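You operate a simulated robot arm through the tools that you are given. There is no shell and no other tool.

You run a simulated robot arm. Do the job below in one go: nothing can be reset, and whatever is moved stays where it is left.

Task
Put things in order on the top of the green bench. At the end: the gold nut driver stands where the yellow spool stood; the teal drain valve stands on top of the round teal jug; the yellow spool stands on top of the small red lens; the white paint roller stands where the gold nut driver stood; whatever was shut is shut again. Leave all else as you found it, and nothing knocked over.
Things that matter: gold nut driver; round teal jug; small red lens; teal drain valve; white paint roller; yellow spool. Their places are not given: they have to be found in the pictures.

It is judged by the outcome, as a careful person would: the job done as asked, and still so three seconds after it is handed in. It fails if anything else is knocked over, pushed out of place, dropped, spilled or broken.

Robot
A 6-joint arm with a two-finger parallel gripper, fixed in place. Base frame: the origin is at the foot of the arm, x ahead of it, y to its left, z up; the work surface is at about z = 880. Units: mm, rad, N and s.
With the tool pointing down near the work surface it reaches from about 240 to 640 mm from the base axis. Its first joint turns from -1.152 to 1.152 rad. Payload 2.7 kg.
The TCP is the grasp point between the finger pads, 23 mm short of the fingertips. In the tool frame z runs along the fingers and y along their closing line. Largest opening 94 mm; finger width 38, thickness 10; the body of the gripper, 54 by 96 mm, starts 39 mm behind the TCP.
Orientation is that of the tool frame in the base frame, as a unit quaternion [x, y, z, w]. With the fingers straight down and closing along the base's y, the tool's x points along the base's -x, its y along +y and its z along -z.

Tools
- The arm moves only by the tool drive_tool. Its argument "plan" is a list of rows, each an object (a shift or turn left out is 0, a gripper value left out holds the last) with "delta_pos": the shift along the base's x, y, z in mm, a list of three; "angular": the turn, a rotation vector about the base's x, y, z in degrees, a list of three. In form: [{"delta_pos": [tx, ty, tz], "angular": [rx, ry, rz]}, ...]. A call has 1 to 20 rows; each row is the pose to reach, as a shift and turn from the pose commanded when the call began. "fingers" is the closure in counts, from 0 (fully open) to 255 (shut), set as the call begins (left out, the last holds). Each row takes 0.2 s and may step no farther than 50 mm and 0.15 rad from the row before; otherwise, or with a gripper value out of range, the whole call is refused. A pose out of reach is approached as far as the arm can. The call stops where the force on the tool passes 40 N (or 10 N more than at its start, if that is more) or the arm is blocked; 0.2 s more then pass. Each finger travels about 45 mm/s and halts on what it meets, pressing with about 27 N; the grip force reading is that of the motor and also rises with nothing between the fingers. The clock runs only during rows and for 0.2 s after the last one: add rows that repeat a pose to give the fingers time. The reply holds the time, the measured pose of the TCP, the force on the tool along the base axes, the opening and the grip force, in the units named above and with some noise, with the torque about the TCP (base axes, N m) and any sound that the robot's microphone picked up.
- Cameras (640 x 400 px; columns grow to the right, rows downward): "scene" is fixed at [68.3, -425.4, 1407]; the picture's right is [0.83, -0.55, 0.00], its down [-0.30, -0.46, -0.83] and it looks along [0.46, 0.70, -0.55] (base axes); focal length 354 px, centre (320, 200). "wrist" rides on the gripper at [87, 16, -75] in the tool frame; the picture's right is [-0.18, 0.98, 0.00], its down [-0.58, -0.11, -0.81] and it looks along [-0.79, -0.15, 0.59] (tool axes); focal length 243 px, centre (320, 200).
- camera(camera): a new picture of that camera. The clock stands still meanwhile.
- locate(camera, pixels): for up to 12 pixels [column, row] of the newest picture of that camera ("zoom" is the newest enlarged one), the place [x, y, z] in the base frame of the surface seen there, good to about 3 mm. The clock stands still meanwhile.
- zoom(camera, box): a new picture of the part [left, top, right, bottom] of that camera's present view, enlarged. The clock stands still meanwhile.
- sign_off(): hands the job in; it is judged then, once.

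Unless the task says otherwise, let go and move clear before handing in.

The tools are called after ">>>" as a command line: name --argument value ..., lists and objects as JSON in quotes. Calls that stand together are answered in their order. drive_tool: Moves the arm, as the interface text tells. Its arguments: {"type":"object","properties":{"plan":{"type":"array","items":{"type":"object","properties":{"delta_pos":{"type":"array","items":{"type":"number"}},"angular":{"type":"array","items":{"type":"number"}}}}},"fingers":{"type":"number"}},"required":["plan"]} The other tools are called the same way: camera (camera) takes a picture; locate (camera, pixels) gives the place of the surface under pixels of a picture; zoom (camera, box) takes an enlarged picture of a part of a camera's view; sign_off () hands the job in.

At the start:

```text
t: 0.0
position: [421.8, -37.1, 1196.0]
tcp_rot: [-0.001, 1.0, 0.001, 0.001]
ft_force: [-0.5, 1.1, -1.0]
moment: [0.01, -0.02, 0.02]
gripper_width: 94.0
grasp_force: 0.0
```

scene: 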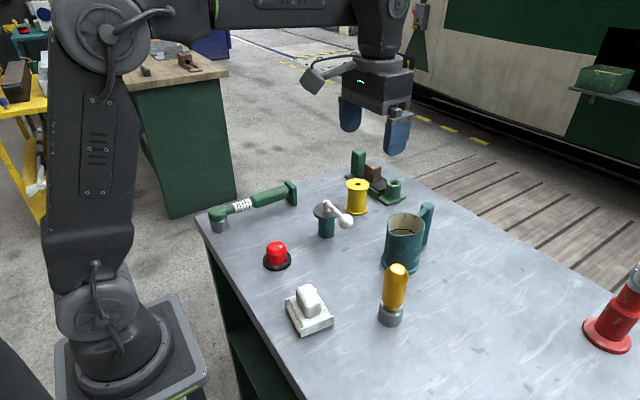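
wrist: 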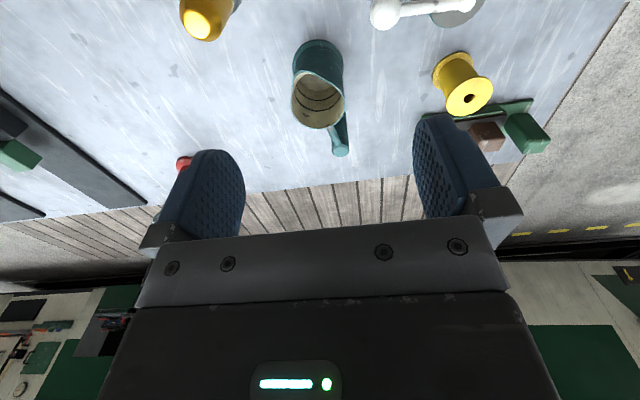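

The scene picture shows the bench with a red lens (277,255), a teal valve (327,220), a yellow spool (357,197), a teal mug/jug (403,240), a gold nut driver (395,295) and a white block (308,308). I'll zoom in to identify each one.

>>> zoom --camera "scene" --box '[190, 140, 450, 340]'

>>> locate --camera "scene" --pixels '[[277, 245], [277, 266], [325, 232], [346, 222], [357, 183], [357, 211], [404, 219], [401, 267], [396, 268], [390, 322], [308, 295], [310, 325]]'

```text
2.00 times, centred on (320, 240) of scene
```

zoom: 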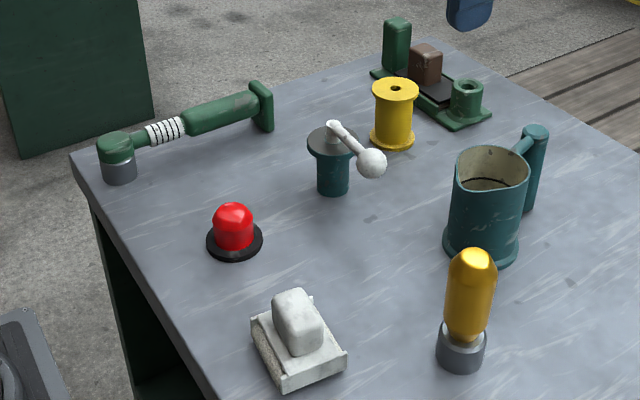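

```text
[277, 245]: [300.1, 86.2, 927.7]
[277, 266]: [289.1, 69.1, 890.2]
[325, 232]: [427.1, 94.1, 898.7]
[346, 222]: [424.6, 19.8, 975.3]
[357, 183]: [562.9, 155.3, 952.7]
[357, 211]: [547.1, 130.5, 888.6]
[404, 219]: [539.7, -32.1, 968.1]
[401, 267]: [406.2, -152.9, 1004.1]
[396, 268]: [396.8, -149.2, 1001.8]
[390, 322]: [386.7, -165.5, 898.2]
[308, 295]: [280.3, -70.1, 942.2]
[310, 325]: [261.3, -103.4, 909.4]
```

The close view shows a red dome on a black base, a valve with a lever, and a white block. I need a closer look at each one, and at the red thing on the right.

>>> zoom --camera "scene" --box '[250, 190, 370, 345]'

>>> zoom --camera "scene" --box '[340, 140, 460, 280]'

>>> zoom --camera "scene" --box '[540, 240, 640, 360]'

>>> zoom --camera "scene" --box '[190, 170, 310, 250]'

>>> zoom --camera "wrist" --box '[160, 0, 560, 180]'

```text
2.58 times, centred on (310, 268) of scene
```

zoom: 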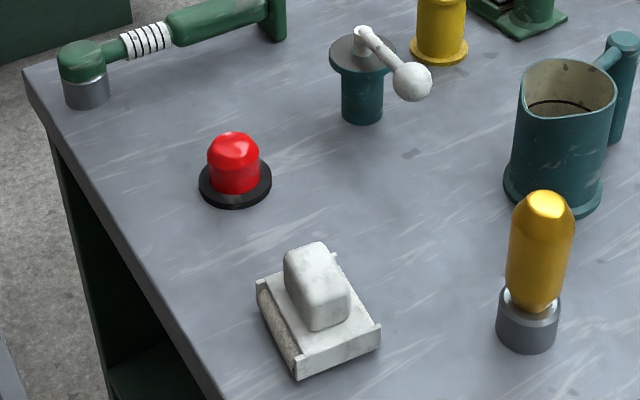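

```text
2.86 times, centred on (400, 210) of scene
```

zoom: 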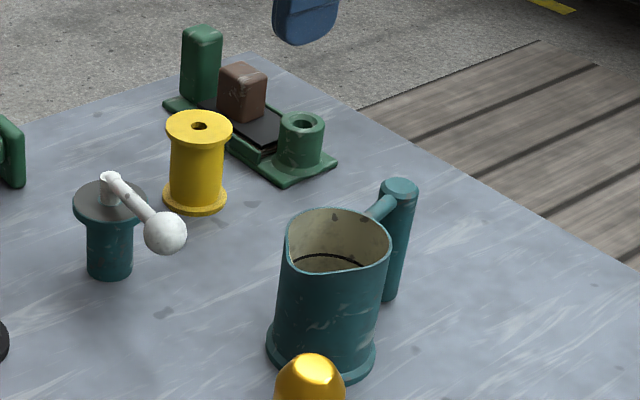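

```text
3.33 times, centred on (590, 300) of scene
```

zoom: 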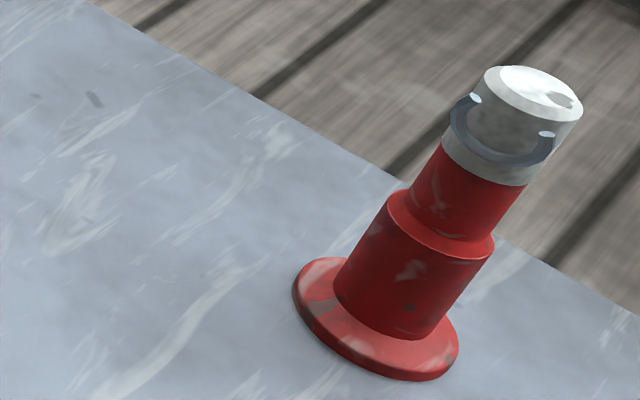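

```text
5.00 times, centred on (250, 210) of scene
```

zoom: 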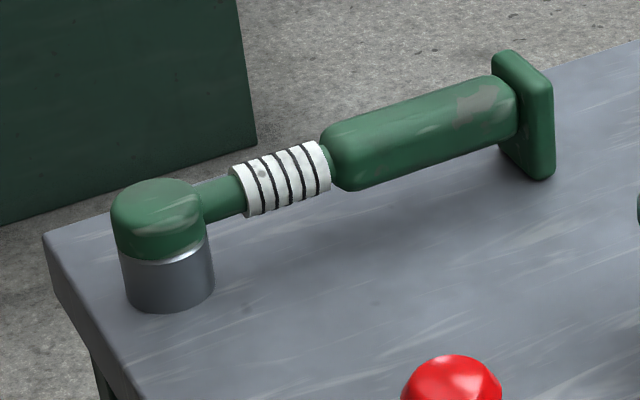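

```text
1.60 times, centred on (360, 90) of wrist
```

zoom: 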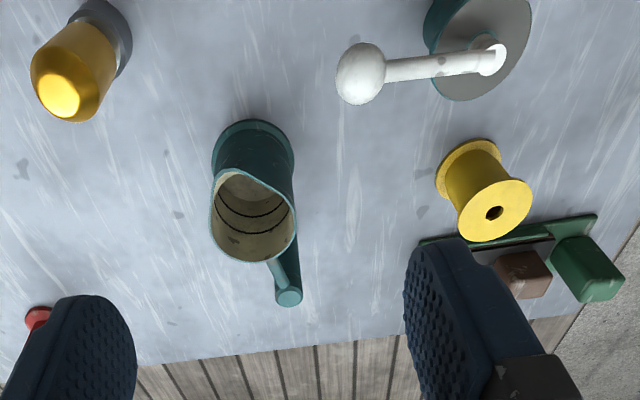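

The white block has a fuzzy roller along its left side, so it is the paint roller. Next I'll measure the lens and the spool.

>>> zoom --camera "scene" --box '[257, 236, 297, 276]'

>>> locate --camera "scene" --pixels '[[277, 243], [272, 246], [282, 246], [277, 249], [268, 258], [286, 258], [277, 264], [264, 262], [290, 262], [277, 270], [277, 275], [277, 268]]'

>>> locate --camera "scene" --pixels '[[348, 184], [366, 183], [357, 180], [357, 186], [358, 188], [350, 198], [364, 198], [357, 200], [347, 208], [367, 207], [357, 214], [357, 218]]'

>>> locate --camera "scene" --pixels '[[318, 215], [320, 209], [326, 214], [333, 206], [345, 222], [320, 230], [327, 230], [332, 232], [327, 236], [327, 240], [334, 207], [340, 214]]'

>>> locate --camera "scene" --pixels '[[389, 228], [404, 214], [421, 222], [405, 233], [420, 233], [400, 250], [387, 260], [402, 272], [384, 264], [427, 206], [427, 230], [405, 225]]'

>>> locate --camera "scene" --pixels '[[397, 266], [389, 275], [405, 275], [396, 290], [386, 300], [405, 300], [391, 313], [380, 315], [400, 318], [390, 324], [390, 308], [391, 330]]'

>>> locate --camera "scene" --pixels '[[304, 286], [314, 295], [300, 290], [309, 311], [301, 308], [318, 307], [320, 289], [287, 300], [331, 320], [304, 333], [295, 315], [318, 323]]'

```text
10.00 times, centred on (277, 256) of scene
```

zoom: 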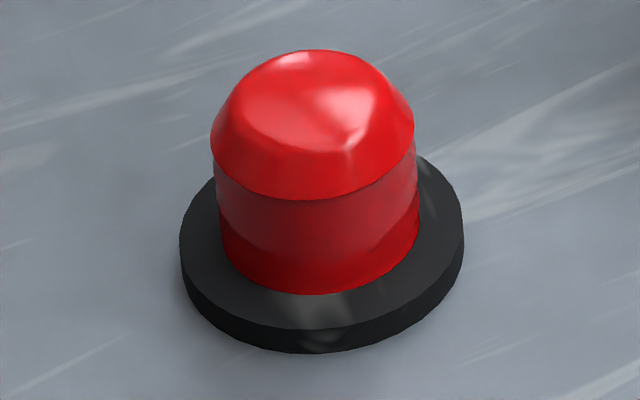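

```text
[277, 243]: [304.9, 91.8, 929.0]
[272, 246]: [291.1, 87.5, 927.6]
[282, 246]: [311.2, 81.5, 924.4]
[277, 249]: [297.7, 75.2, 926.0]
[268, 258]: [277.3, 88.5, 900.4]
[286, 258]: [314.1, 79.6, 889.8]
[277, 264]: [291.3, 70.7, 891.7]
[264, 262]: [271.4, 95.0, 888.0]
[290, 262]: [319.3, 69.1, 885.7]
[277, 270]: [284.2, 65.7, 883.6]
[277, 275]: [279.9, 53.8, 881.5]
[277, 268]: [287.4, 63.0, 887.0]
```

```text
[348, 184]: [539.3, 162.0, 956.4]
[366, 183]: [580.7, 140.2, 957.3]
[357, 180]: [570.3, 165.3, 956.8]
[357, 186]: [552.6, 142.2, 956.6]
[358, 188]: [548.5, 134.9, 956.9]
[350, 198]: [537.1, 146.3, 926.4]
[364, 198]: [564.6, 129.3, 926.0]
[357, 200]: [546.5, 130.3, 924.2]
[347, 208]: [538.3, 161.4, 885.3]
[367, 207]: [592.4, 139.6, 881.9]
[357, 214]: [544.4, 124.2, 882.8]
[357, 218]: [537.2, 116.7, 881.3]
```

```text
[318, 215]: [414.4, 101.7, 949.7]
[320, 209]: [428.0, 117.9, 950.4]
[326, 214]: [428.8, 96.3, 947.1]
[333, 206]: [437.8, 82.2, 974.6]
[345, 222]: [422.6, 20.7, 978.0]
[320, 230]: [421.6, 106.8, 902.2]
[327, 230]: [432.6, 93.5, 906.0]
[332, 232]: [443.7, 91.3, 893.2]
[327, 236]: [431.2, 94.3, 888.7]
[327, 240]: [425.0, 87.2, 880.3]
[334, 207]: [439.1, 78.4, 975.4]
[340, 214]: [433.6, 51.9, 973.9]
```

```text
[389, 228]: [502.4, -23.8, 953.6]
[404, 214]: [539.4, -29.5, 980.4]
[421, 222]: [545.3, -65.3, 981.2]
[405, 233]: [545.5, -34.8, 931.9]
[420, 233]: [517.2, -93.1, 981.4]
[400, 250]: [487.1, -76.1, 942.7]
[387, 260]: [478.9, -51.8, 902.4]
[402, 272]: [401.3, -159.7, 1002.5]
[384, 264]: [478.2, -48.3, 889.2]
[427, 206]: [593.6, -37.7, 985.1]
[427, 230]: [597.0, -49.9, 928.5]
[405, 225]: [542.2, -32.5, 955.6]
```

```text
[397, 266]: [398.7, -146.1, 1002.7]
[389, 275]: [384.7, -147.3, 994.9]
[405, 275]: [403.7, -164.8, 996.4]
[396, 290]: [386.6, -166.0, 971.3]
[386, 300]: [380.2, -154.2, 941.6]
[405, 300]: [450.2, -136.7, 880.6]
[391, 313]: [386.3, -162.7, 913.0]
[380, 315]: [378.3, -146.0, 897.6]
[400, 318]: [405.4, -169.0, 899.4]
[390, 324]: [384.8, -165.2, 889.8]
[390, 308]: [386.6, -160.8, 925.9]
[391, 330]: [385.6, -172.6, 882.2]
```

```text
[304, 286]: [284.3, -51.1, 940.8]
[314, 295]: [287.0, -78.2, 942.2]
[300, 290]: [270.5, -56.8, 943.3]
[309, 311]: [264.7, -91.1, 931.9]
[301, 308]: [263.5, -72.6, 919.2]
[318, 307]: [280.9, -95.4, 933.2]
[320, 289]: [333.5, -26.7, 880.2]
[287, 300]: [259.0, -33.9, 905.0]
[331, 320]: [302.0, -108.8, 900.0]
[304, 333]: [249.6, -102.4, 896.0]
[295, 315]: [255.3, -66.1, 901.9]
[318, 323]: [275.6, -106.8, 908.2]
```

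Measurements so far:
- **Lens:** top at z≈929, dome centre near (300,87), flat crown.
- **Spool:** top at z≈956.
- **Jug:** rim at z≈981.
- **Valve:** flange top at z≈950.

I'll tilt the wrist so its camera looks down on the jug and valve.

>>> drive_tool --plan '[{"angular": [0, 7.5, 0]}, {"angular": [0, 15, 0]}, {"angular": [0, 22.5, 0]}, {"angular": [0, 30, 0]}, {"angular": [0, 30, 0], "delta_pos": [0, 20, 0]}, {"angular": [0, 30, 0], "delta_pos": [0, 20, 0]}]' --fingers 0

>>> camera --camera "wrist"

```text
t: 1.4
position: [406.3, -15.4, 1173.6]
tcp_rot: [0.0, 0.966, 0.001, -0.258]
ft_force: [-0.2, -0.5, -0.4]
moment: [-0.01, -0.01, 0.02]
gripper_width: 93.9
grasp_force: 0.0
out of reach, approached as far as the arm can: row 4, 5, 6
```

```text
taken
```

wrist: 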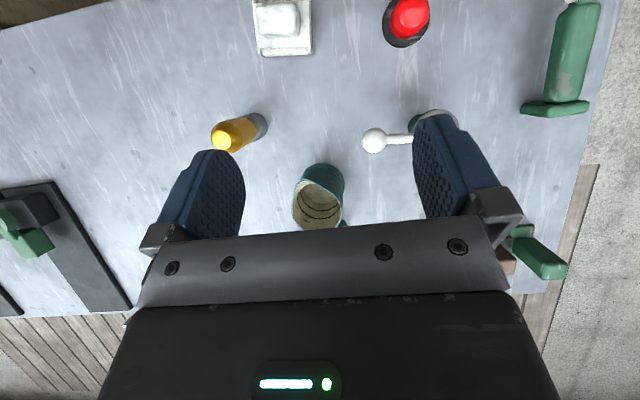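

Seen from above, the fingers hide the valve at (430,125) and part of the jug at (320,195). I'll move forward and a little lower for a cleaner view.

>>> drive_tool --plan '[{"delta_pos": [20, 0, -40]}, {"delta_pos": [50, 0, -60]}, {"delta_pos": [80, 0, -60]}, {"delta_pos": [100, 0, -60]}, {"delta_pos": [100, 0, -60]}]'

>>> camera --camera "wrist"

```text
t: 2.6
position: [488.2, -16.7, 1102.0]
tcp_rot: [0.0, 0.966, 0.001, -0.257]
ft_force: [0.3, -0.1, -0.3]
moment: [0.01, 0.0, -0.02]
gripper_width: 93.7
grasp_force: 0.0
out of reach, approached as far as the arm can: row 3, 4, 5
```

```text
taken
```

wrist: 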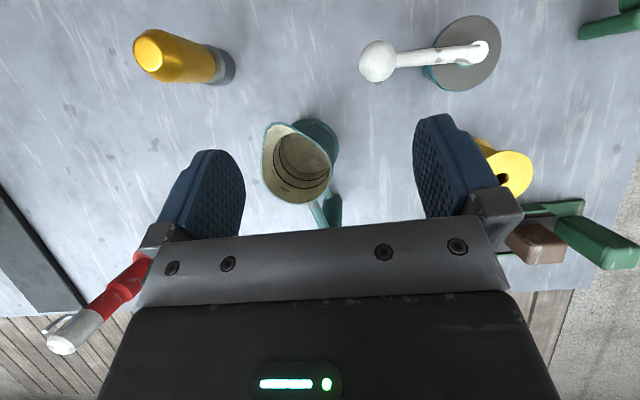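

>>> zoom --camera "wrist" --box '[240, 0, 560, 200]'

>>> locate --camera "wrist" --pixels '[[277, 125], [264, 150], [265, 178], [290, 202], [318, 195], [329, 165], [310, 135], [295, 165], [300, 180], [283, 160], [337, 150], [333, 210]]'

>>> locate --camera "wrist" --pixels '[[486, 18], [500, 40], [470, 86], [440, 84], [434, 48], [455, 25], [481, 46], [465, 53], [440, 58], [400, 58], [376, 60], [365, 55]]'

```text
2.00 times, centred on (400, 100) of wrist
```

zoom: 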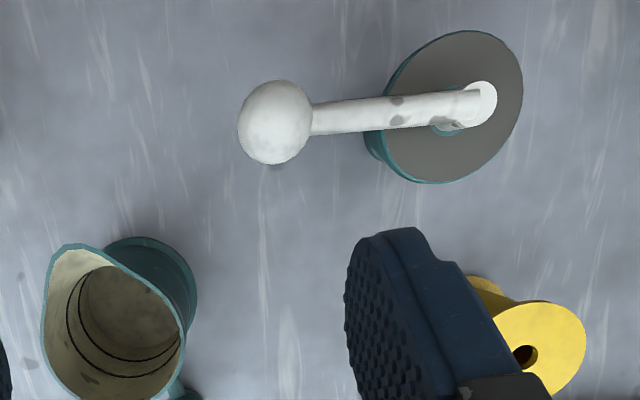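

```text
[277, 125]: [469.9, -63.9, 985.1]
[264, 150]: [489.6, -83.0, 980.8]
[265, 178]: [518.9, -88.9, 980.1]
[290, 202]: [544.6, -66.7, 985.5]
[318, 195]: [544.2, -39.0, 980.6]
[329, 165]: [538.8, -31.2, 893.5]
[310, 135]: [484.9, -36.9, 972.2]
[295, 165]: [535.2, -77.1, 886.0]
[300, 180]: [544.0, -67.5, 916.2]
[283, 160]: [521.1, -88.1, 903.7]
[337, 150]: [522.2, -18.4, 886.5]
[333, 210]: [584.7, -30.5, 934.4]
```

```text
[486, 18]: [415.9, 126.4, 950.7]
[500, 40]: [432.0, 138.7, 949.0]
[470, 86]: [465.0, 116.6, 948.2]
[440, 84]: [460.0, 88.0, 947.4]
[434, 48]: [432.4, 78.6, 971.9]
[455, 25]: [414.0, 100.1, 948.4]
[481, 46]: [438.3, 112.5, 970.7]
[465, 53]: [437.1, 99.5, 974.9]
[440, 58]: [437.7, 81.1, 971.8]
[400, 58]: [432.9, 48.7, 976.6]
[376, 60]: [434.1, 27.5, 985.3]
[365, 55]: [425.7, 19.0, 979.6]
```

The flange measures about 59 mm across and the jug's mouth about 67 mm, so how the valve can rest on the jug matters. I'll zoom in on the jug and valve from the scene camera.

>>> zoom --camera "scene" --box '[370, 195, 450, 275]'

>>> zoom --camera "scene" --box '[300, 190, 370, 245]'

>>> zoom --camera "wrist" --box '[250, 100, 370, 230]'

```text
5.00 times, centred on (410, 235) of scene
```

zoom: 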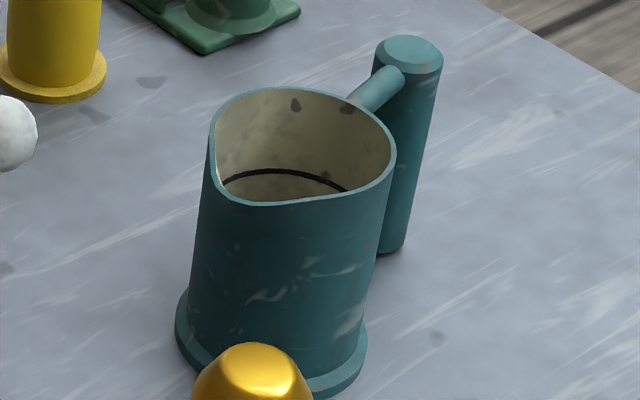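

```text
7.27 times, centred on (335, 218) of scene
```

zoom: 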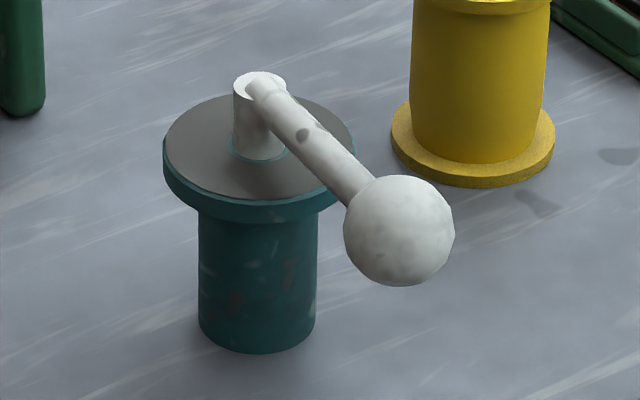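

```text
3.08 times, centred on (310, 165) of wrist
```

zoom: 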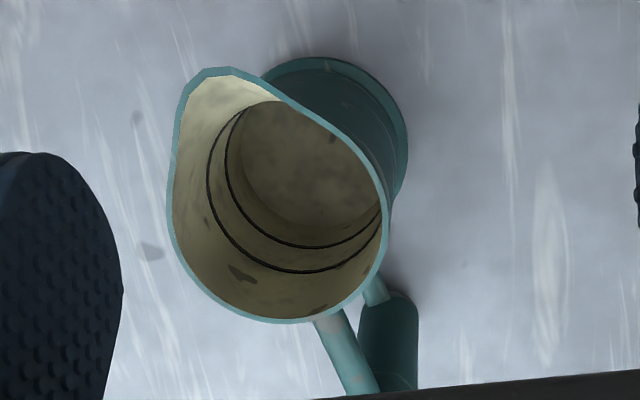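

The jug looks like an open, empty vessel with walls about 2 mm thick. Before deciding how the valve will rest on it, I'll straighten the tool and check the commanded frame.

>>> drive_tool --plan '[{"angular": [0, -7.5, 0], "delta_pos": [-15, 0, 0]}, {"angular": [0, -15, 0], "delta_pos": [-30, 0, 0]}, {"angular": [0, -22.5, 0], "delta_pos": [-45, 0, 0]}, {"angular": [0, -30, 0], "delta_pos": [-60, 0, 0]}, {"angular": [0, -30, 0], "delta_pos": [-60, 0, 0]}]'

>>> camera --camera "wrist"

>>> locate --camera "scene" --pixels '[[358, 150], [358, 160], [372, 165], [373, 175], [394, 180], [394, 192], [380, 203], [403, 200], [354, 172], [352, 152], [366, 152], [385, 190]]'

```text
t: 3.8
position: [427.9, -16.1, 1103.2]
tcp_rot: [0.0, 1.0, 0.001, 0.002]
ft_force: [-0.1, -0.1, 0.1]
moment: [-0.01, 0.0, -0.02]
gripper_width: 94.2
grasp_force: 0.2
```

```text
taken
```

wrist: 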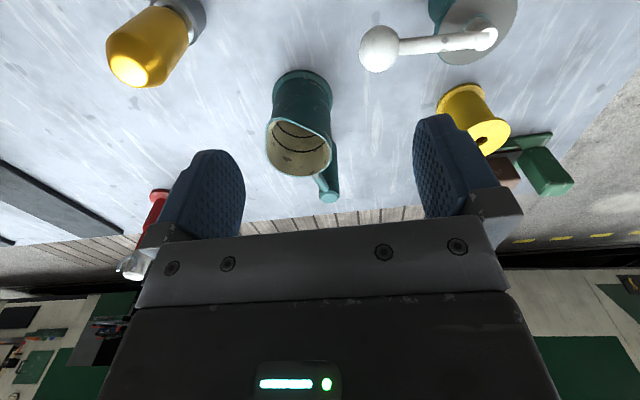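

```text
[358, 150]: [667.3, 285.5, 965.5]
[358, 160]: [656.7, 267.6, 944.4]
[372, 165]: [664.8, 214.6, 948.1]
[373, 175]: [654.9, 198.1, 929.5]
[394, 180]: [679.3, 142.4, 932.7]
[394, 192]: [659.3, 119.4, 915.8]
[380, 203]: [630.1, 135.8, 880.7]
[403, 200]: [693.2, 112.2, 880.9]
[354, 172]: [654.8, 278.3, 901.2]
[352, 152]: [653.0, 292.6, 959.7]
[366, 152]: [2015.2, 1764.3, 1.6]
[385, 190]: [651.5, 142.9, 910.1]
```

The arm is upright and the commanded pose now follows the pose it actually reached. I'll test the jug's mouth gently with closed fingers over its centre (511,-54), to see whether it is hollow.

>>> drive_tool --plan '[{"delta_pos": [40, -19, 0]}, {"delta_pos": [83, -38, 0]}, {"delta_pos": [83, -38, 0]}, {"delta_pos": [83, -38, 0]}, {"delta_pos": [83, -38, 0]}, {"delta_pos": [83, -38, 0]}, {"delta_pos": [83, -38, -40]}, {"delta_pos": [83, -38, -70]}, {"delta_pos": [83, -38, -75]}]' --fingers 255

>>> camera --camera "scene"

>>> camera --camera "wrist"

```text
t: 5.8
position: [512.0, -56.0, 1025.1]
tcp_rot: [0.0, 1.0, 0.001, 0.001]
ft_force: [0.6, -0.6, 0.6]
moment: [0.01, 0.04, -0.02]
gripper_width: 0.0
grasp_force: 26.3
```

```text
taken
```

scene: 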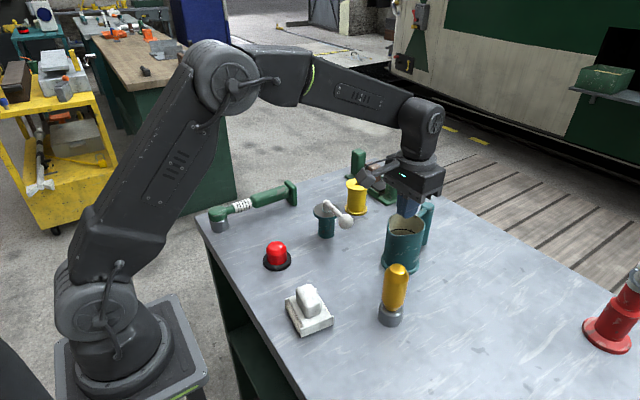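

```text
taken
```

wrist: 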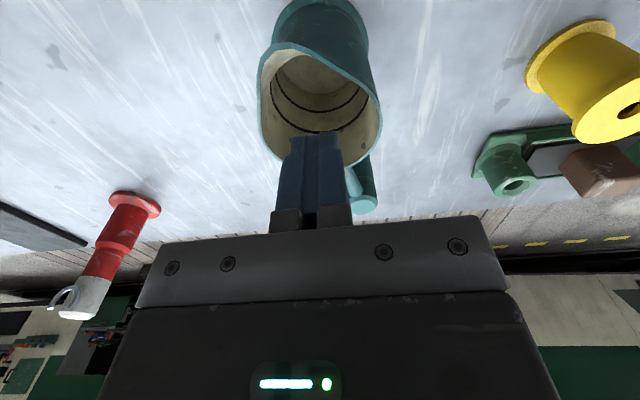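

The closed fingers sit centred over the mouth, with the tips about 20 mm above the rim. I'll go down in small steps.

>>> drive_tool --plan '[{"delta_pos": [0, 0, -10]}, {"delta_pos": [0, 0, -15]}, {"delta_pos": [0, 0, -20]}, {"delta_pos": [0, 0, -25]}, {"delta_pos": [0, 0, -30]}, {"delta_pos": [0, 0, -35]}, {"delta_pos": [0, 0, -40]}, {"delta_pos": [0, 0, -45]}]'

>>> camera --camera "wrist"

```text
t: 6.9
position: [512.6, -55.6, 1008.1]
tcp_rot: [-0.001, 1.0, 0.0, 0.005]
ft_force: [-0.7, 0.2, 5.1]
moment: [-0.01, 0.06, 0.04]
gripper_width: 0.2
grasp_force: 26.9
stopped in row 5: the force on the tool passed its limit at 45 N (the readings are from after the stop); the commanded pose is now the measured one
```

```text
taken
```

wrist: 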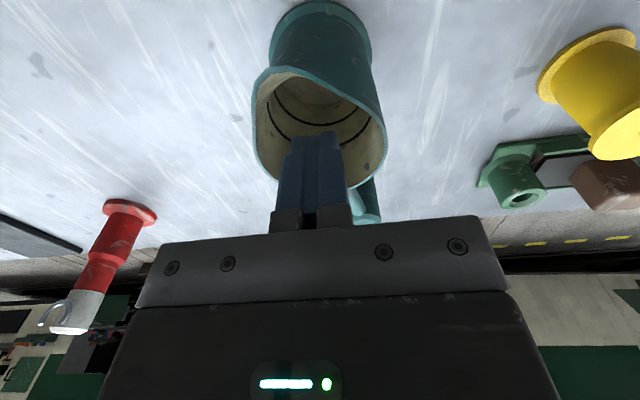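

The fingers stopped at a tip height of z≈985, well inside the mouth, so the jug is solid at rim level and the valve can stand on its centre. I'll back off and look at the lens from above.

>>> drive_tool --plan '[{"delta_pos": [0, 0, 40]}, {"delta_pos": [0, 0, 85]}, {"delta_pos": [-35, 30, 85]}, {"delta_pos": [-70, 55, 85]}, {"delta_pos": [-105, 80, 85]}, {"delta_pos": [-140, 105, 80]}, {"delta_pos": [-172, 130, 75]}, {"delta_pos": [-172, 130, 75]}]' --fingers 0

>>> camera --camera "wrist"

>>> camera --camera "scene"

```text
t: 8.7
position: [340.0, 75.8, 1084.1]
tcp_rot: [0.001, 1.0, 0.0, 0.005]
ft_force: [-0.5, -0.2, 0.0]
moment: [0.0, 0.0, 0.0]
gripper_width: 94.1
grasp_force: 0.1
```

```text
taken
```

wrist: 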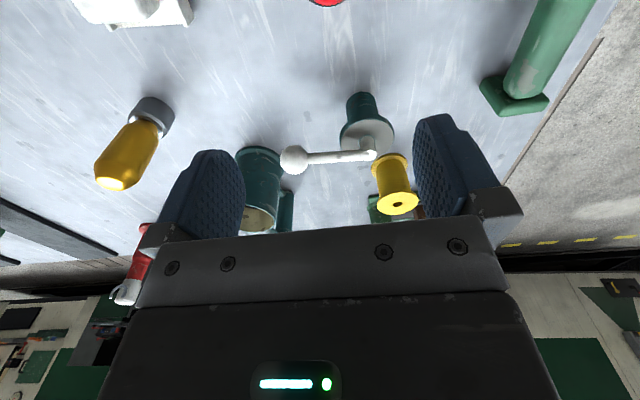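

```text
taken
```

scene: 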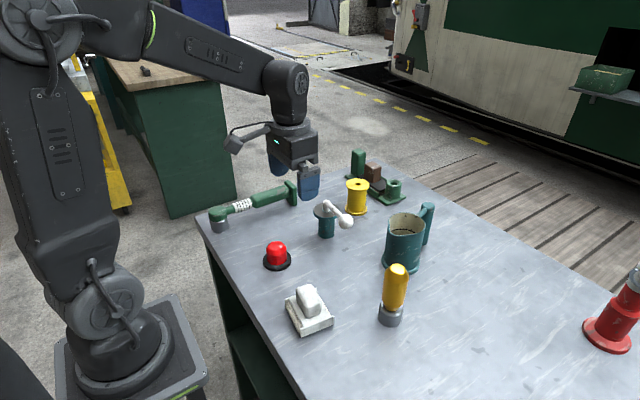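

The lens sits right at the top edge of the picture (325,2). I'll back up about 70 mm so it comes into view.

>>> drive_tool --plan '[{"delta_pos": [-35, 0, 0]}, {"delta_pos": [-75, 0, 0]}, {"delta_pos": [-75, 0, 0], "angular": [0, 7, 0]}, {"delta_pos": [-75, 0, 0], "angular": [0, 14, 0]}, {"delta_pos": [-75, 0, 0], "angular": [0, 14, 0]}]'

>>> camera --camera "wrist"

```text
t: 9.9
position: [264.5, 74.1, 1082.1]
tcp_rot: [0.001, 0.993, 0.0, -0.118]
ft_force: [0.5, 0.1, -0.5]
moment: [0.0, 0.0, 0.01]
gripper_width: 94.1
grasp_force: 0.1
```

```text
taken
```

wrist: 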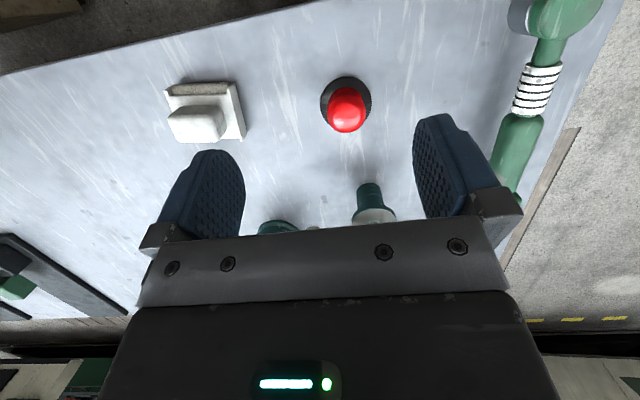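

>>> zoom --camera "wrist" --box '[305, 65, 385, 145]'

>>> zoom --camera "wrist" --box '[150, 65, 260, 150]'

>>> locate --camera "wrist" --pixels '[[346, 112], [330, 112], [364, 112], [346, 93], [346, 130], [321, 99], [371, 99], [346, 78], [335, 120], [357, 120], [335, 100], [357, 100]]'

>>> locate --camera "wrist" --pixels '[[175, 125], [220, 125], [197, 112], [197, 136], [172, 112], [223, 112], [166, 92], [235, 85], [200, 88], [240, 130], [228, 110], [200, 98]]'

```text
5.00 times, centred on (345, 105) of wrist
```

zoom: 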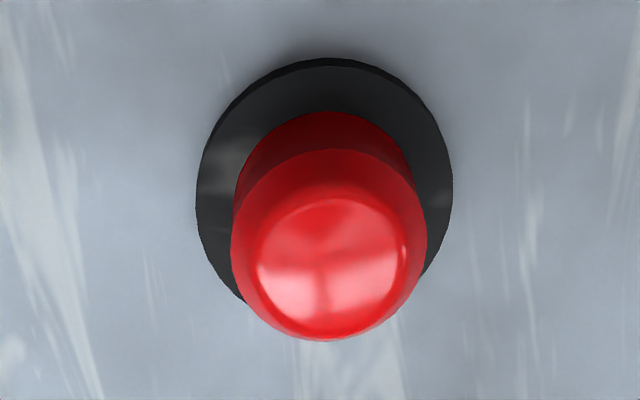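

```text
4.71 times, centred on (205, 108) of wrist
```

zoom: 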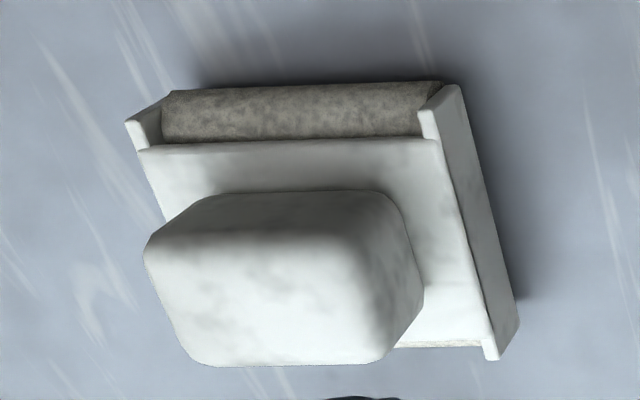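

```text
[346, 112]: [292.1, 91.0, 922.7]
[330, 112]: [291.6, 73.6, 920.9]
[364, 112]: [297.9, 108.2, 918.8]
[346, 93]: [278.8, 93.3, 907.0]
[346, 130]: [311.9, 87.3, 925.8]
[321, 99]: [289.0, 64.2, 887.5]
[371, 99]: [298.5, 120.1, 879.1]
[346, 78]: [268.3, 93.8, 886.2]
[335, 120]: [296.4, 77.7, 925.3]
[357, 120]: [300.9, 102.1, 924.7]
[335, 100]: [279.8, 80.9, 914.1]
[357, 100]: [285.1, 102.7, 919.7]
```

```text
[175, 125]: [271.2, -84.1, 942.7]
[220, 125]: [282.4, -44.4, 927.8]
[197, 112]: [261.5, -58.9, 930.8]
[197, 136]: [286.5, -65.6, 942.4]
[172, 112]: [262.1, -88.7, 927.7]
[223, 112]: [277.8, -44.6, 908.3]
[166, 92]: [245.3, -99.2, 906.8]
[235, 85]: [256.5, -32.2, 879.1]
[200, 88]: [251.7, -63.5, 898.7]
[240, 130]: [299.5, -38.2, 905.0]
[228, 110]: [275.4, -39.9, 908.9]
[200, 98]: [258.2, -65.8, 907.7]
```

The crown of the lens is a clear flat disc, seen in the wrist picture from about (332,116) to (363,117). I'll pinpoint its centre.

>>> locate --camera "wrist" --pixels '[[347.6, 116], [333, 116], [361.5, 116.5], [347.6, 105], [347.6, 128], [338, 108], [357, 108], [337, 124], [358, 124], [322, 105], [370, 105], [346, 77.5]]'

>>> locate --camera "scene" --pixels '[[277, 243], [277, 246], [277, 248], [273, 245], [281, 245], [268, 252], [286, 252], [264, 260], [291, 260], [277, 240], [275, 247], [279, 247]]'

```text
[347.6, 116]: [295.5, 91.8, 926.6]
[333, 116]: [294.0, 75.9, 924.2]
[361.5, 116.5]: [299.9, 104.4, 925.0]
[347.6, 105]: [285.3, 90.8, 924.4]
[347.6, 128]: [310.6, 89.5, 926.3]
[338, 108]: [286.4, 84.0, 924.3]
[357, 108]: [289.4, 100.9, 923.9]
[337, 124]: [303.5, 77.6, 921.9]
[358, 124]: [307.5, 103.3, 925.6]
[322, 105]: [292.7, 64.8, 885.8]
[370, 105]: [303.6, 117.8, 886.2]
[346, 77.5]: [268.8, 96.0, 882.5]
```

```text
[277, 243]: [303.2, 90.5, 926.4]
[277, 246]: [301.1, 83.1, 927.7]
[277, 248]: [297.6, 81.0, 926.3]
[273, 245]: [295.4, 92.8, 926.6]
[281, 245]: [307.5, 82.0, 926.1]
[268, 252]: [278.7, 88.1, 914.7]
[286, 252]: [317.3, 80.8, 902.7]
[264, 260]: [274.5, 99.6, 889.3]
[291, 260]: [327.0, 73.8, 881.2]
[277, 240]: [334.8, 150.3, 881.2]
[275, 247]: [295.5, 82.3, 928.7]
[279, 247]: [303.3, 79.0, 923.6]
```

Lens centre comes out at about (298.5,90), with its top at z≈927. Now I'll level the tool and go to a point above the spool at (560,150).

>>> drive_tool --plan '[{"angular": [0, -7, 0], "delta_pos": [20, 0, 0]}, {"angular": [0, -14, 0], "delta_pos": [60, 10, 0]}, {"angular": [0, -14, 0], "delta_pos": [105, 22, 0]}, {"angular": [0, -14, 0], "delta_pos": [150, 35, 0]}, {"angular": [0, -14, 0], "delta_pos": [195, 50, 0]}, {"angular": [0, -14, 0], "delta_pos": [240, 65, 0]}, {"angular": [0, -14, 0], "delta_pos": [280, 76, 0]}, {"angular": [0, -14, 0], "delta_pos": [295, 76, 0]}, {"angular": [0, -14, 0], "delta_pos": [295, 76, -40]}, {"angular": [0, -14, 0], "delta_pos": [295, 76, -70]}, {"angular": [0, -14, 0], "delta_pos": [295, 76, -70]}]' --fingers 0

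>>> camera --camera "wrist"

>>> camera --camera "scene"

```text
t: 12.3
position: [562.8, 152.5, 1009.9]
tcp_rot: [0.0, 1.0, 0.0, 0.005]
ft_force: [-0.1, 0.2, 0.6]
moment: [-0.02, 0.0, 0.01]
gripper_width: 93.9
grasp_force: 0.1
```

```text
taken
```

wrist: 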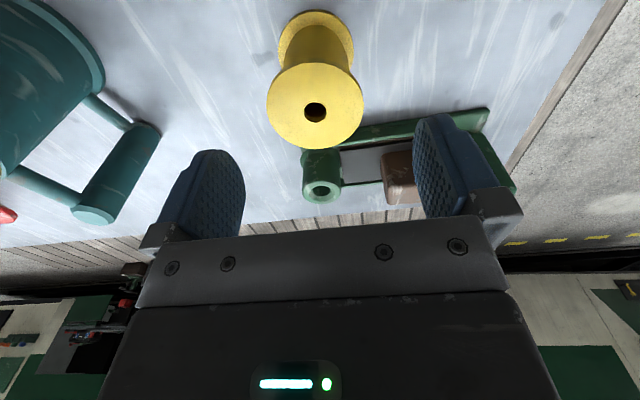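

```text
taken
```

scene: 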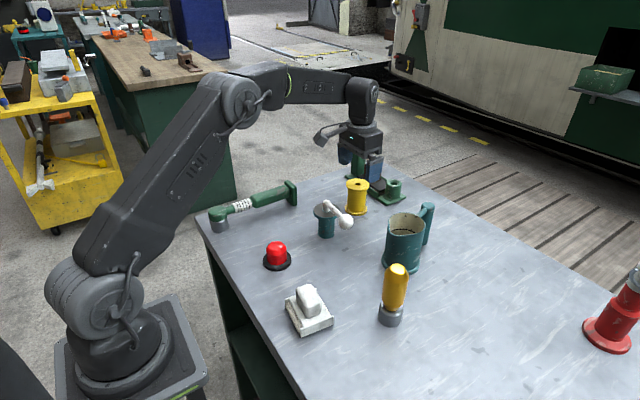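

The spool's top disc is fully visible, centred near (315,106). I'll measure it precisely.

>>> locate --camera "wrist" --pixels '[[270, 106], [361, 106], [315, 66], [315, 147], [300, 108], [332, 108], [285, 80], [345, 80], [285, 135], [345, 135], [280, 45], [353, 45]]'

>>> zoom --camera "wrist" --box '[240, 0, 400, 160]'

```text
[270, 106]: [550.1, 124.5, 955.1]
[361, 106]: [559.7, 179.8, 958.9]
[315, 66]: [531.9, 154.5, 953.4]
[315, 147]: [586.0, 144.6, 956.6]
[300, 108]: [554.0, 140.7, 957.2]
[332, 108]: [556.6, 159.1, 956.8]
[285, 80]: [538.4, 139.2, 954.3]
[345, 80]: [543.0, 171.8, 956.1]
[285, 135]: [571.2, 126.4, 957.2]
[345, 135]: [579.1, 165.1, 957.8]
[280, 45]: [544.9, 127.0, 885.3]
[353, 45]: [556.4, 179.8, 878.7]
```

```text
2.50 times, centred on (320, 80) of wrist
```

zoom: 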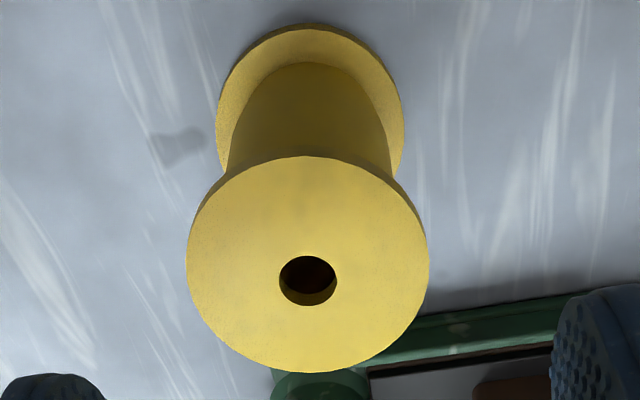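

Spool centre is about (558,151) and its flange about 57 mm across. I'll lower over it and grip the top flange.

>>> drive_tool --plan '[{"delta_pos": [-3, -1.5, -20]}, {"delta_pos": [-3, -1.5, -40]}, {"delta_pos": [-3, -1.5, -55]}, {"delta_pos": [-3, -1.5, -63]}, {"delta_pos": [-3, -1.5, -63]}]'

>>> camera --camera "wrist"

```text
t: 13.5
position: [555.2, 148.4, 949.8]
tcp_rot: [0.0, 1.0, 0.0, 0.005]
ft_force: [0.7, -0.2, 0.7]
moment: [0.01, 0.03, -0.02]
gripper_width: 93.9
grasp_force: 0.2
```

```text
taken
```

wrist: 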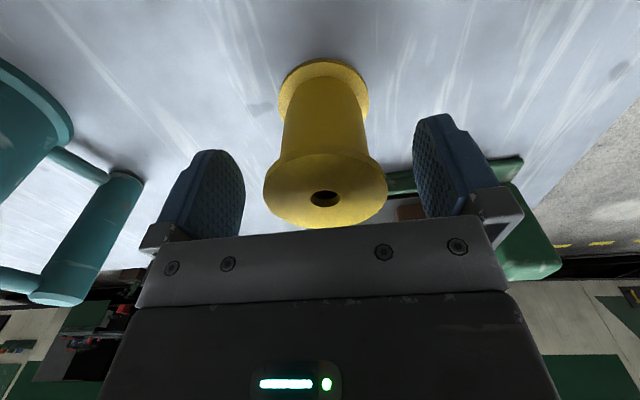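

The spool sits centred between the pads (top disc around (325,192)). I'll close and let the fingers settle.

>>> drive_tool --plan '[{}, {}, {}, {}, {}, {}]' --fingers 255

>>> drive_tool --plan '[{"delta_pos": [0, 0, 10]}, {"delta_pos": [0, 0, 30]}, {"delta_pos": [0, 0, 60]}, {"delta_pos": [0, 0, 100]}, {"delta_pos": [0, 0, 130]}, {"delta_pos": [0, 0, 130]}]'

>>> camera --camera "wrist"

>>> camera --camera "scene"

```text
t: 14.9
position: [555.6, 147.8, 950.0]
tcp_rot: [-0.001, 1.0, 0.0, 0.007]
ft_force: [0.7, 4.7, 5.1]
moment: [0.22, 0.03, -0.01]
gripper_width: 47.3
grasp_force: 26.9
```

```text
t: 16.3
position: [557.9, 150.7, 1078.7]
tcp_rot: [0.0, 1.0, 0.0, 0.005]
ft_force: [0.1, -1.3, -0.3]
moment: [0.04, 0.0, -0.02]
gripper_width: 0.0
grasp_force: 27.2
```

```text
taken
```

wrist: 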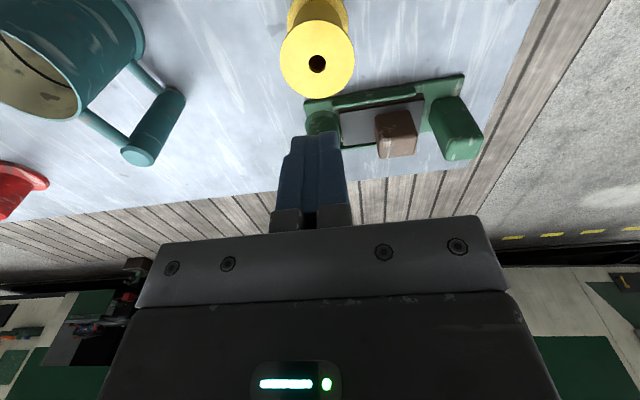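

```text
taken
```

scene: 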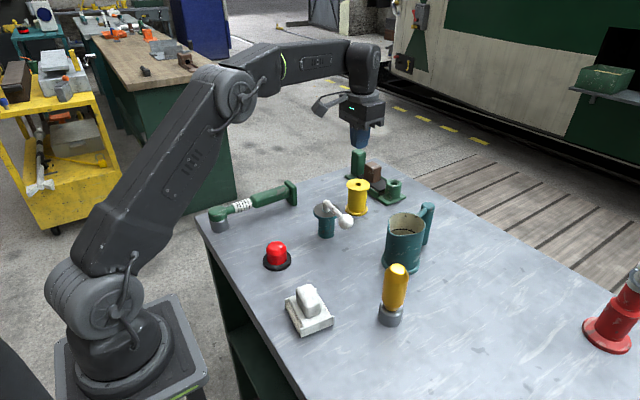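

The fingers closed to 47 mm but the spool slipped and stayed where it stood. I'll reopen, go back a little deeper, and look at the grip before lifting.

>>> drive_tool --plan '[{}, {}, {}, {}, {}, {}]' --fingers 0

>>> camera --camera "wrist"

>>> locate --camera "wrist" --pixels '[[284, 60], [352, 60], [318, 32], [318, 94], [300, 40], [338, 40], [300, 85], [338, 85]]'

>>> zoom --camera "scene" --box '[325, 165, 395, 225]'

```text
t: 17.7
position: [557.2, 150.0, 1078.3]
tcp_rot: [0.0, 1.0, 0.0, 0.006]
ft_force: [-0.5, 0.5, -0.4]
moment: [-0.01, -0.04, -0.01]
gripper_width: 94.3
grasp_force: 0.1
```

```text
taken
```

wrist: 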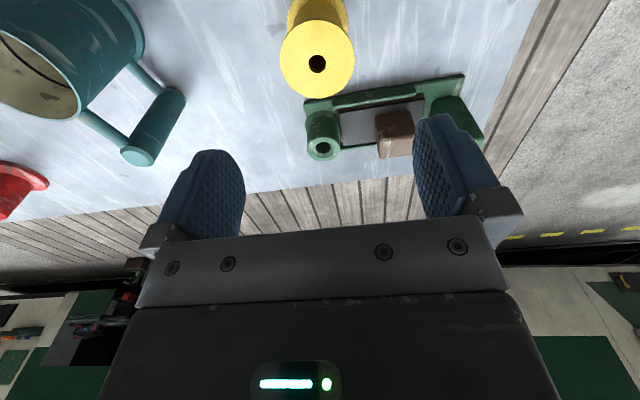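

```text
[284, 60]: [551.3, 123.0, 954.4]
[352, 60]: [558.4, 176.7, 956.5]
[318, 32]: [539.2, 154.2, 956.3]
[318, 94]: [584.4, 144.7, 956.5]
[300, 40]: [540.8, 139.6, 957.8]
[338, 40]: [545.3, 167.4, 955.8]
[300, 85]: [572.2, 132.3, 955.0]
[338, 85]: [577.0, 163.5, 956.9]
```

```text
6.67 times, centred on (360, 195) of scene
```

zoom: 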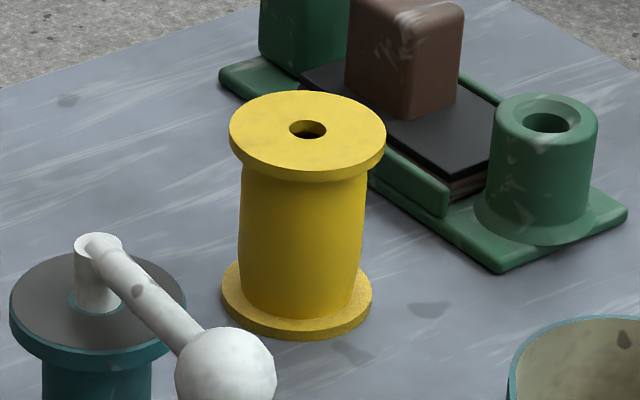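

The spool is still at about (559,150), and its waist is about 47 mm, so the pads had closed on the waist. I'll go about 20 mm deeper, close, and lift slowly.

>>> drive_tool --plan '[{"delta_pos": [1, 0, -50]}, {"delta_pos": [1, 0, -95]}, {"delta_pos": [1, 0, -120]}, {"delta_pos": [1, 0, -135]}, {"delta_pos": [1, 0, -145]}, {"delta_pos": [1, 0, -149]}, {"delta_pos": [1, 0, -149]}]'

>>> drive_tool --plan '[{}, {}, {}, {}, {}]' --fingers 255

>>> camera --camera "wrist"

>>> zoom --camera "scene" --box '[325, 145, 405, 225]'

```text
t: 19.3
position: [557.0, 148.2, 928.7]
tcp_rot: [0.0, 1.0, 0.001, 0.005]
ft_force: [0.1, 0.8, 0.0]
moment: [0.01, 0.01, 0.02]
gripper_width: 94.2
grasp_force: 0.0
```

```text
t: 20.5
position: [558.6, 148.6, 930.1]
tcp_rot: [0.0, 1.0, 0.0, 0.005]
ft_force: [1.2, -3.2, 1.0]
moment: [-0.09, 0.0, 0.03]
gripper_width: 46.4
grasp_force: 26.8
```

```text
taken
```

wrist: 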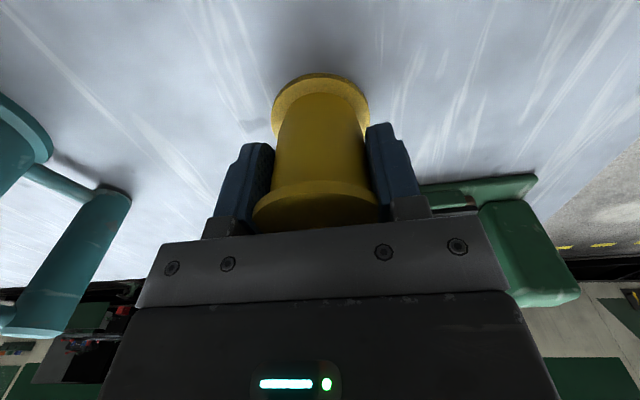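

```text
5.00 times, centred on (365, 185) of scene
```

zoom: 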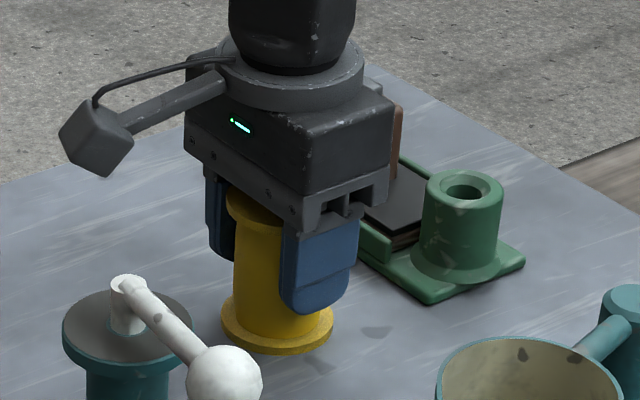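

The pads now grip the waist below the top flange, at 46.4 mm opening. I'll lift slowly and check.

>>> drive_tool --plan '[{"delta_pos": [0, 0, 3]}, {"delta_pos": [0, 0, 7]}, {"delta_pos": [0, 0, 12]}, {"delta_pos": [0, 0, 18]}, {"delta_pos": [0, 0, 25]}, {"delta_pos": [0, 0, 25]}]'

>>> camera --camera "wrist"

>>> zoom --camera "scene" --box '[325, 145, 405, 225]'

```text
t: 21.9
position: [559.2, 149.6, 956.0]
tcp_rot: [0.001, 1.0, 0.0, 0.005]
ft_force: [-0.2, -0.3, -2.9]
moment: [0.02, 0.01, -0.01]
gripper_width: 46.6
grasp_force: 27.1
```

```text
taken
```

wrist: 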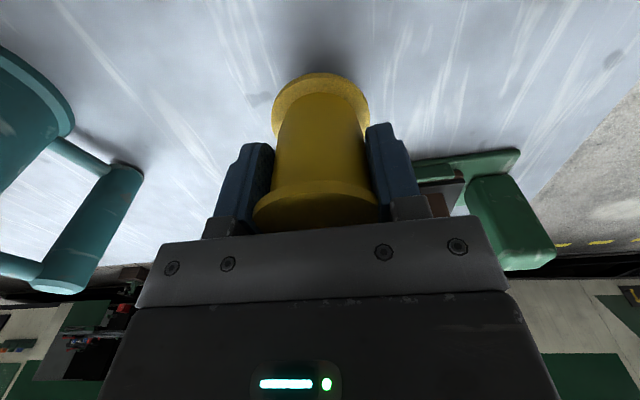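

```text
5.00 times, centred on (365, 185) of scene
```

zoom: 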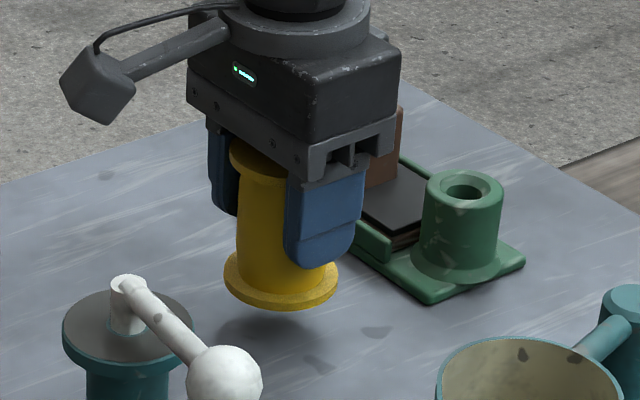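

The spool is held and lifted. I'll raise it to a safe height and carry it above the lens.

>>> drive_tool --plan '[{"delta_pos": [0, 0, 15]}, {"delta_pos": [0, 0, 45]}, {"delta_pos": [0, 0, 80]}, {"delta_pos": [0, 0, 120]}, {"delta_pos": [-30, -6, 130]}, {"delta_pos": [-70, -15, 130]}, {"delta_pos": [-110, -25, 130]}, {"delta_pos": [-150, -35, 130]}, {"delta_pos": [-190, -45, 130]}, {"delta_pos": [-230, -53, 130]}, {"delta_pos": [-255, -59, 130]}, {"delta_pos": [-260, -60, 130]}, {"delta_pos": [-260, -60, 130]}, {"delta_pos": [-260, -60, 95]}, {"delta_pos": [-260, -60, 70]}, {"delta_pos": [-260, -60, 60]}, {"delta_pos": [-260, -60, 60]}]'

>>> camera --camera "wrist"

>>> zoom --camera "scene" --box '[227, 176, 327, 276]'

```text
t: 25.5
position: [299.3, 86.2, 1015.6]
tcp_rot: [0.0, 1.0, 0.0, 0.006]
ft_force: [0.0, 0.1, -1.8]
moment: [-0.02, 0.02, -0.02]
gripper_width: 46.8
grasp_force: 27.3
```

```text
taken
```

wrist: 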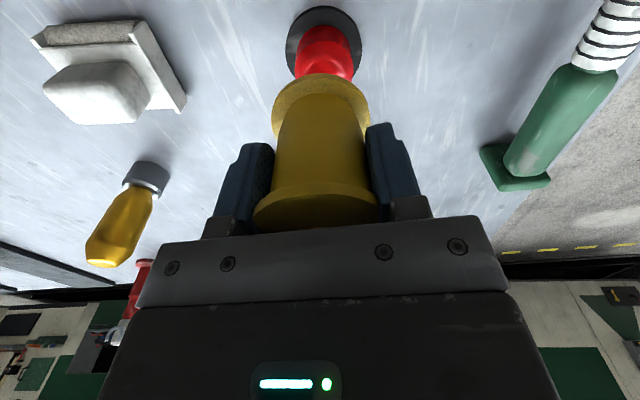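

```text
4.00 times, centred on (277, 226) of scene
```

zoom: 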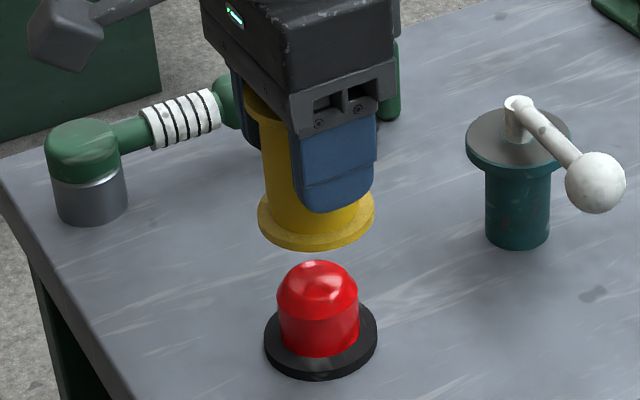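

The spool hangs above the lens. In the scene zoom their columns match (about 317 against 320), but in the wrist view the lens crown (327,55) sits slightly right of the spool's flange (320,105). I'll measure both.

>>> zoom --camera "wrist" --box '[260, 0, 380, 120]'

>>> locate --camera "wrist" --pixels '[[274, 107], [368, 107], [320, 80], [290, 90], [350, 90], [288, 45], [360, 45], [323, 8], [300, 20], [350, 20], [310, 50], [345, 50]]'

>>> locate --camera "scene" --pixels '[[262.5, 230], [290.5, 230], [276, 237], [270, 236], [283, 236], [277, 243], [277, 247], [272, 246], [282, 246], [264.5, 261], [290.5, 261], [277, 269]]'

```text
3.33 times, centred on (320, 60) of wrist
```

zoom: 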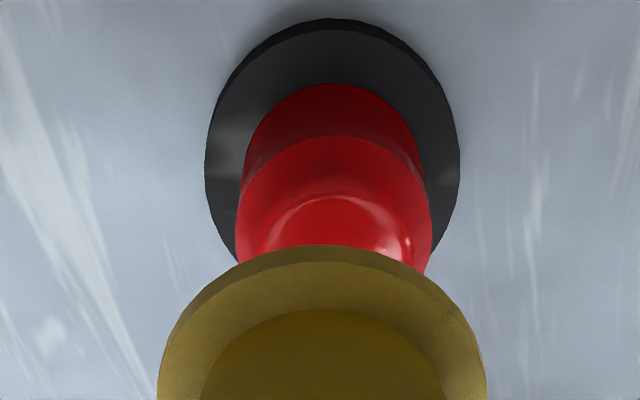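

```text
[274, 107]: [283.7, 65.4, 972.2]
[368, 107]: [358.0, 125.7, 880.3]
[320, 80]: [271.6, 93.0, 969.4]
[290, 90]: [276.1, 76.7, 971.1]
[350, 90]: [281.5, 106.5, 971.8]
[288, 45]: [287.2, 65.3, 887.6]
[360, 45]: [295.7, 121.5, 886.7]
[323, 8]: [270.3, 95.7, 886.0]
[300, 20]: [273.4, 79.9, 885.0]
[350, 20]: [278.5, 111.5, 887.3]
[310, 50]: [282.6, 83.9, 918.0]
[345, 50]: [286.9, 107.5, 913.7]
```

```text
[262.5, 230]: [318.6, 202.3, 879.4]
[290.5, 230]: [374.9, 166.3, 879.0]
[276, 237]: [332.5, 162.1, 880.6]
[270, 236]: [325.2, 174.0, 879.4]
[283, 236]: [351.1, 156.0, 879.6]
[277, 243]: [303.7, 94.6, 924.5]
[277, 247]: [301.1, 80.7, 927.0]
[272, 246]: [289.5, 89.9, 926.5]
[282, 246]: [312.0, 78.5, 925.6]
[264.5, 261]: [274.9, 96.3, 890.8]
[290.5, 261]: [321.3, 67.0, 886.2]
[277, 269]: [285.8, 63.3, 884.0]
```

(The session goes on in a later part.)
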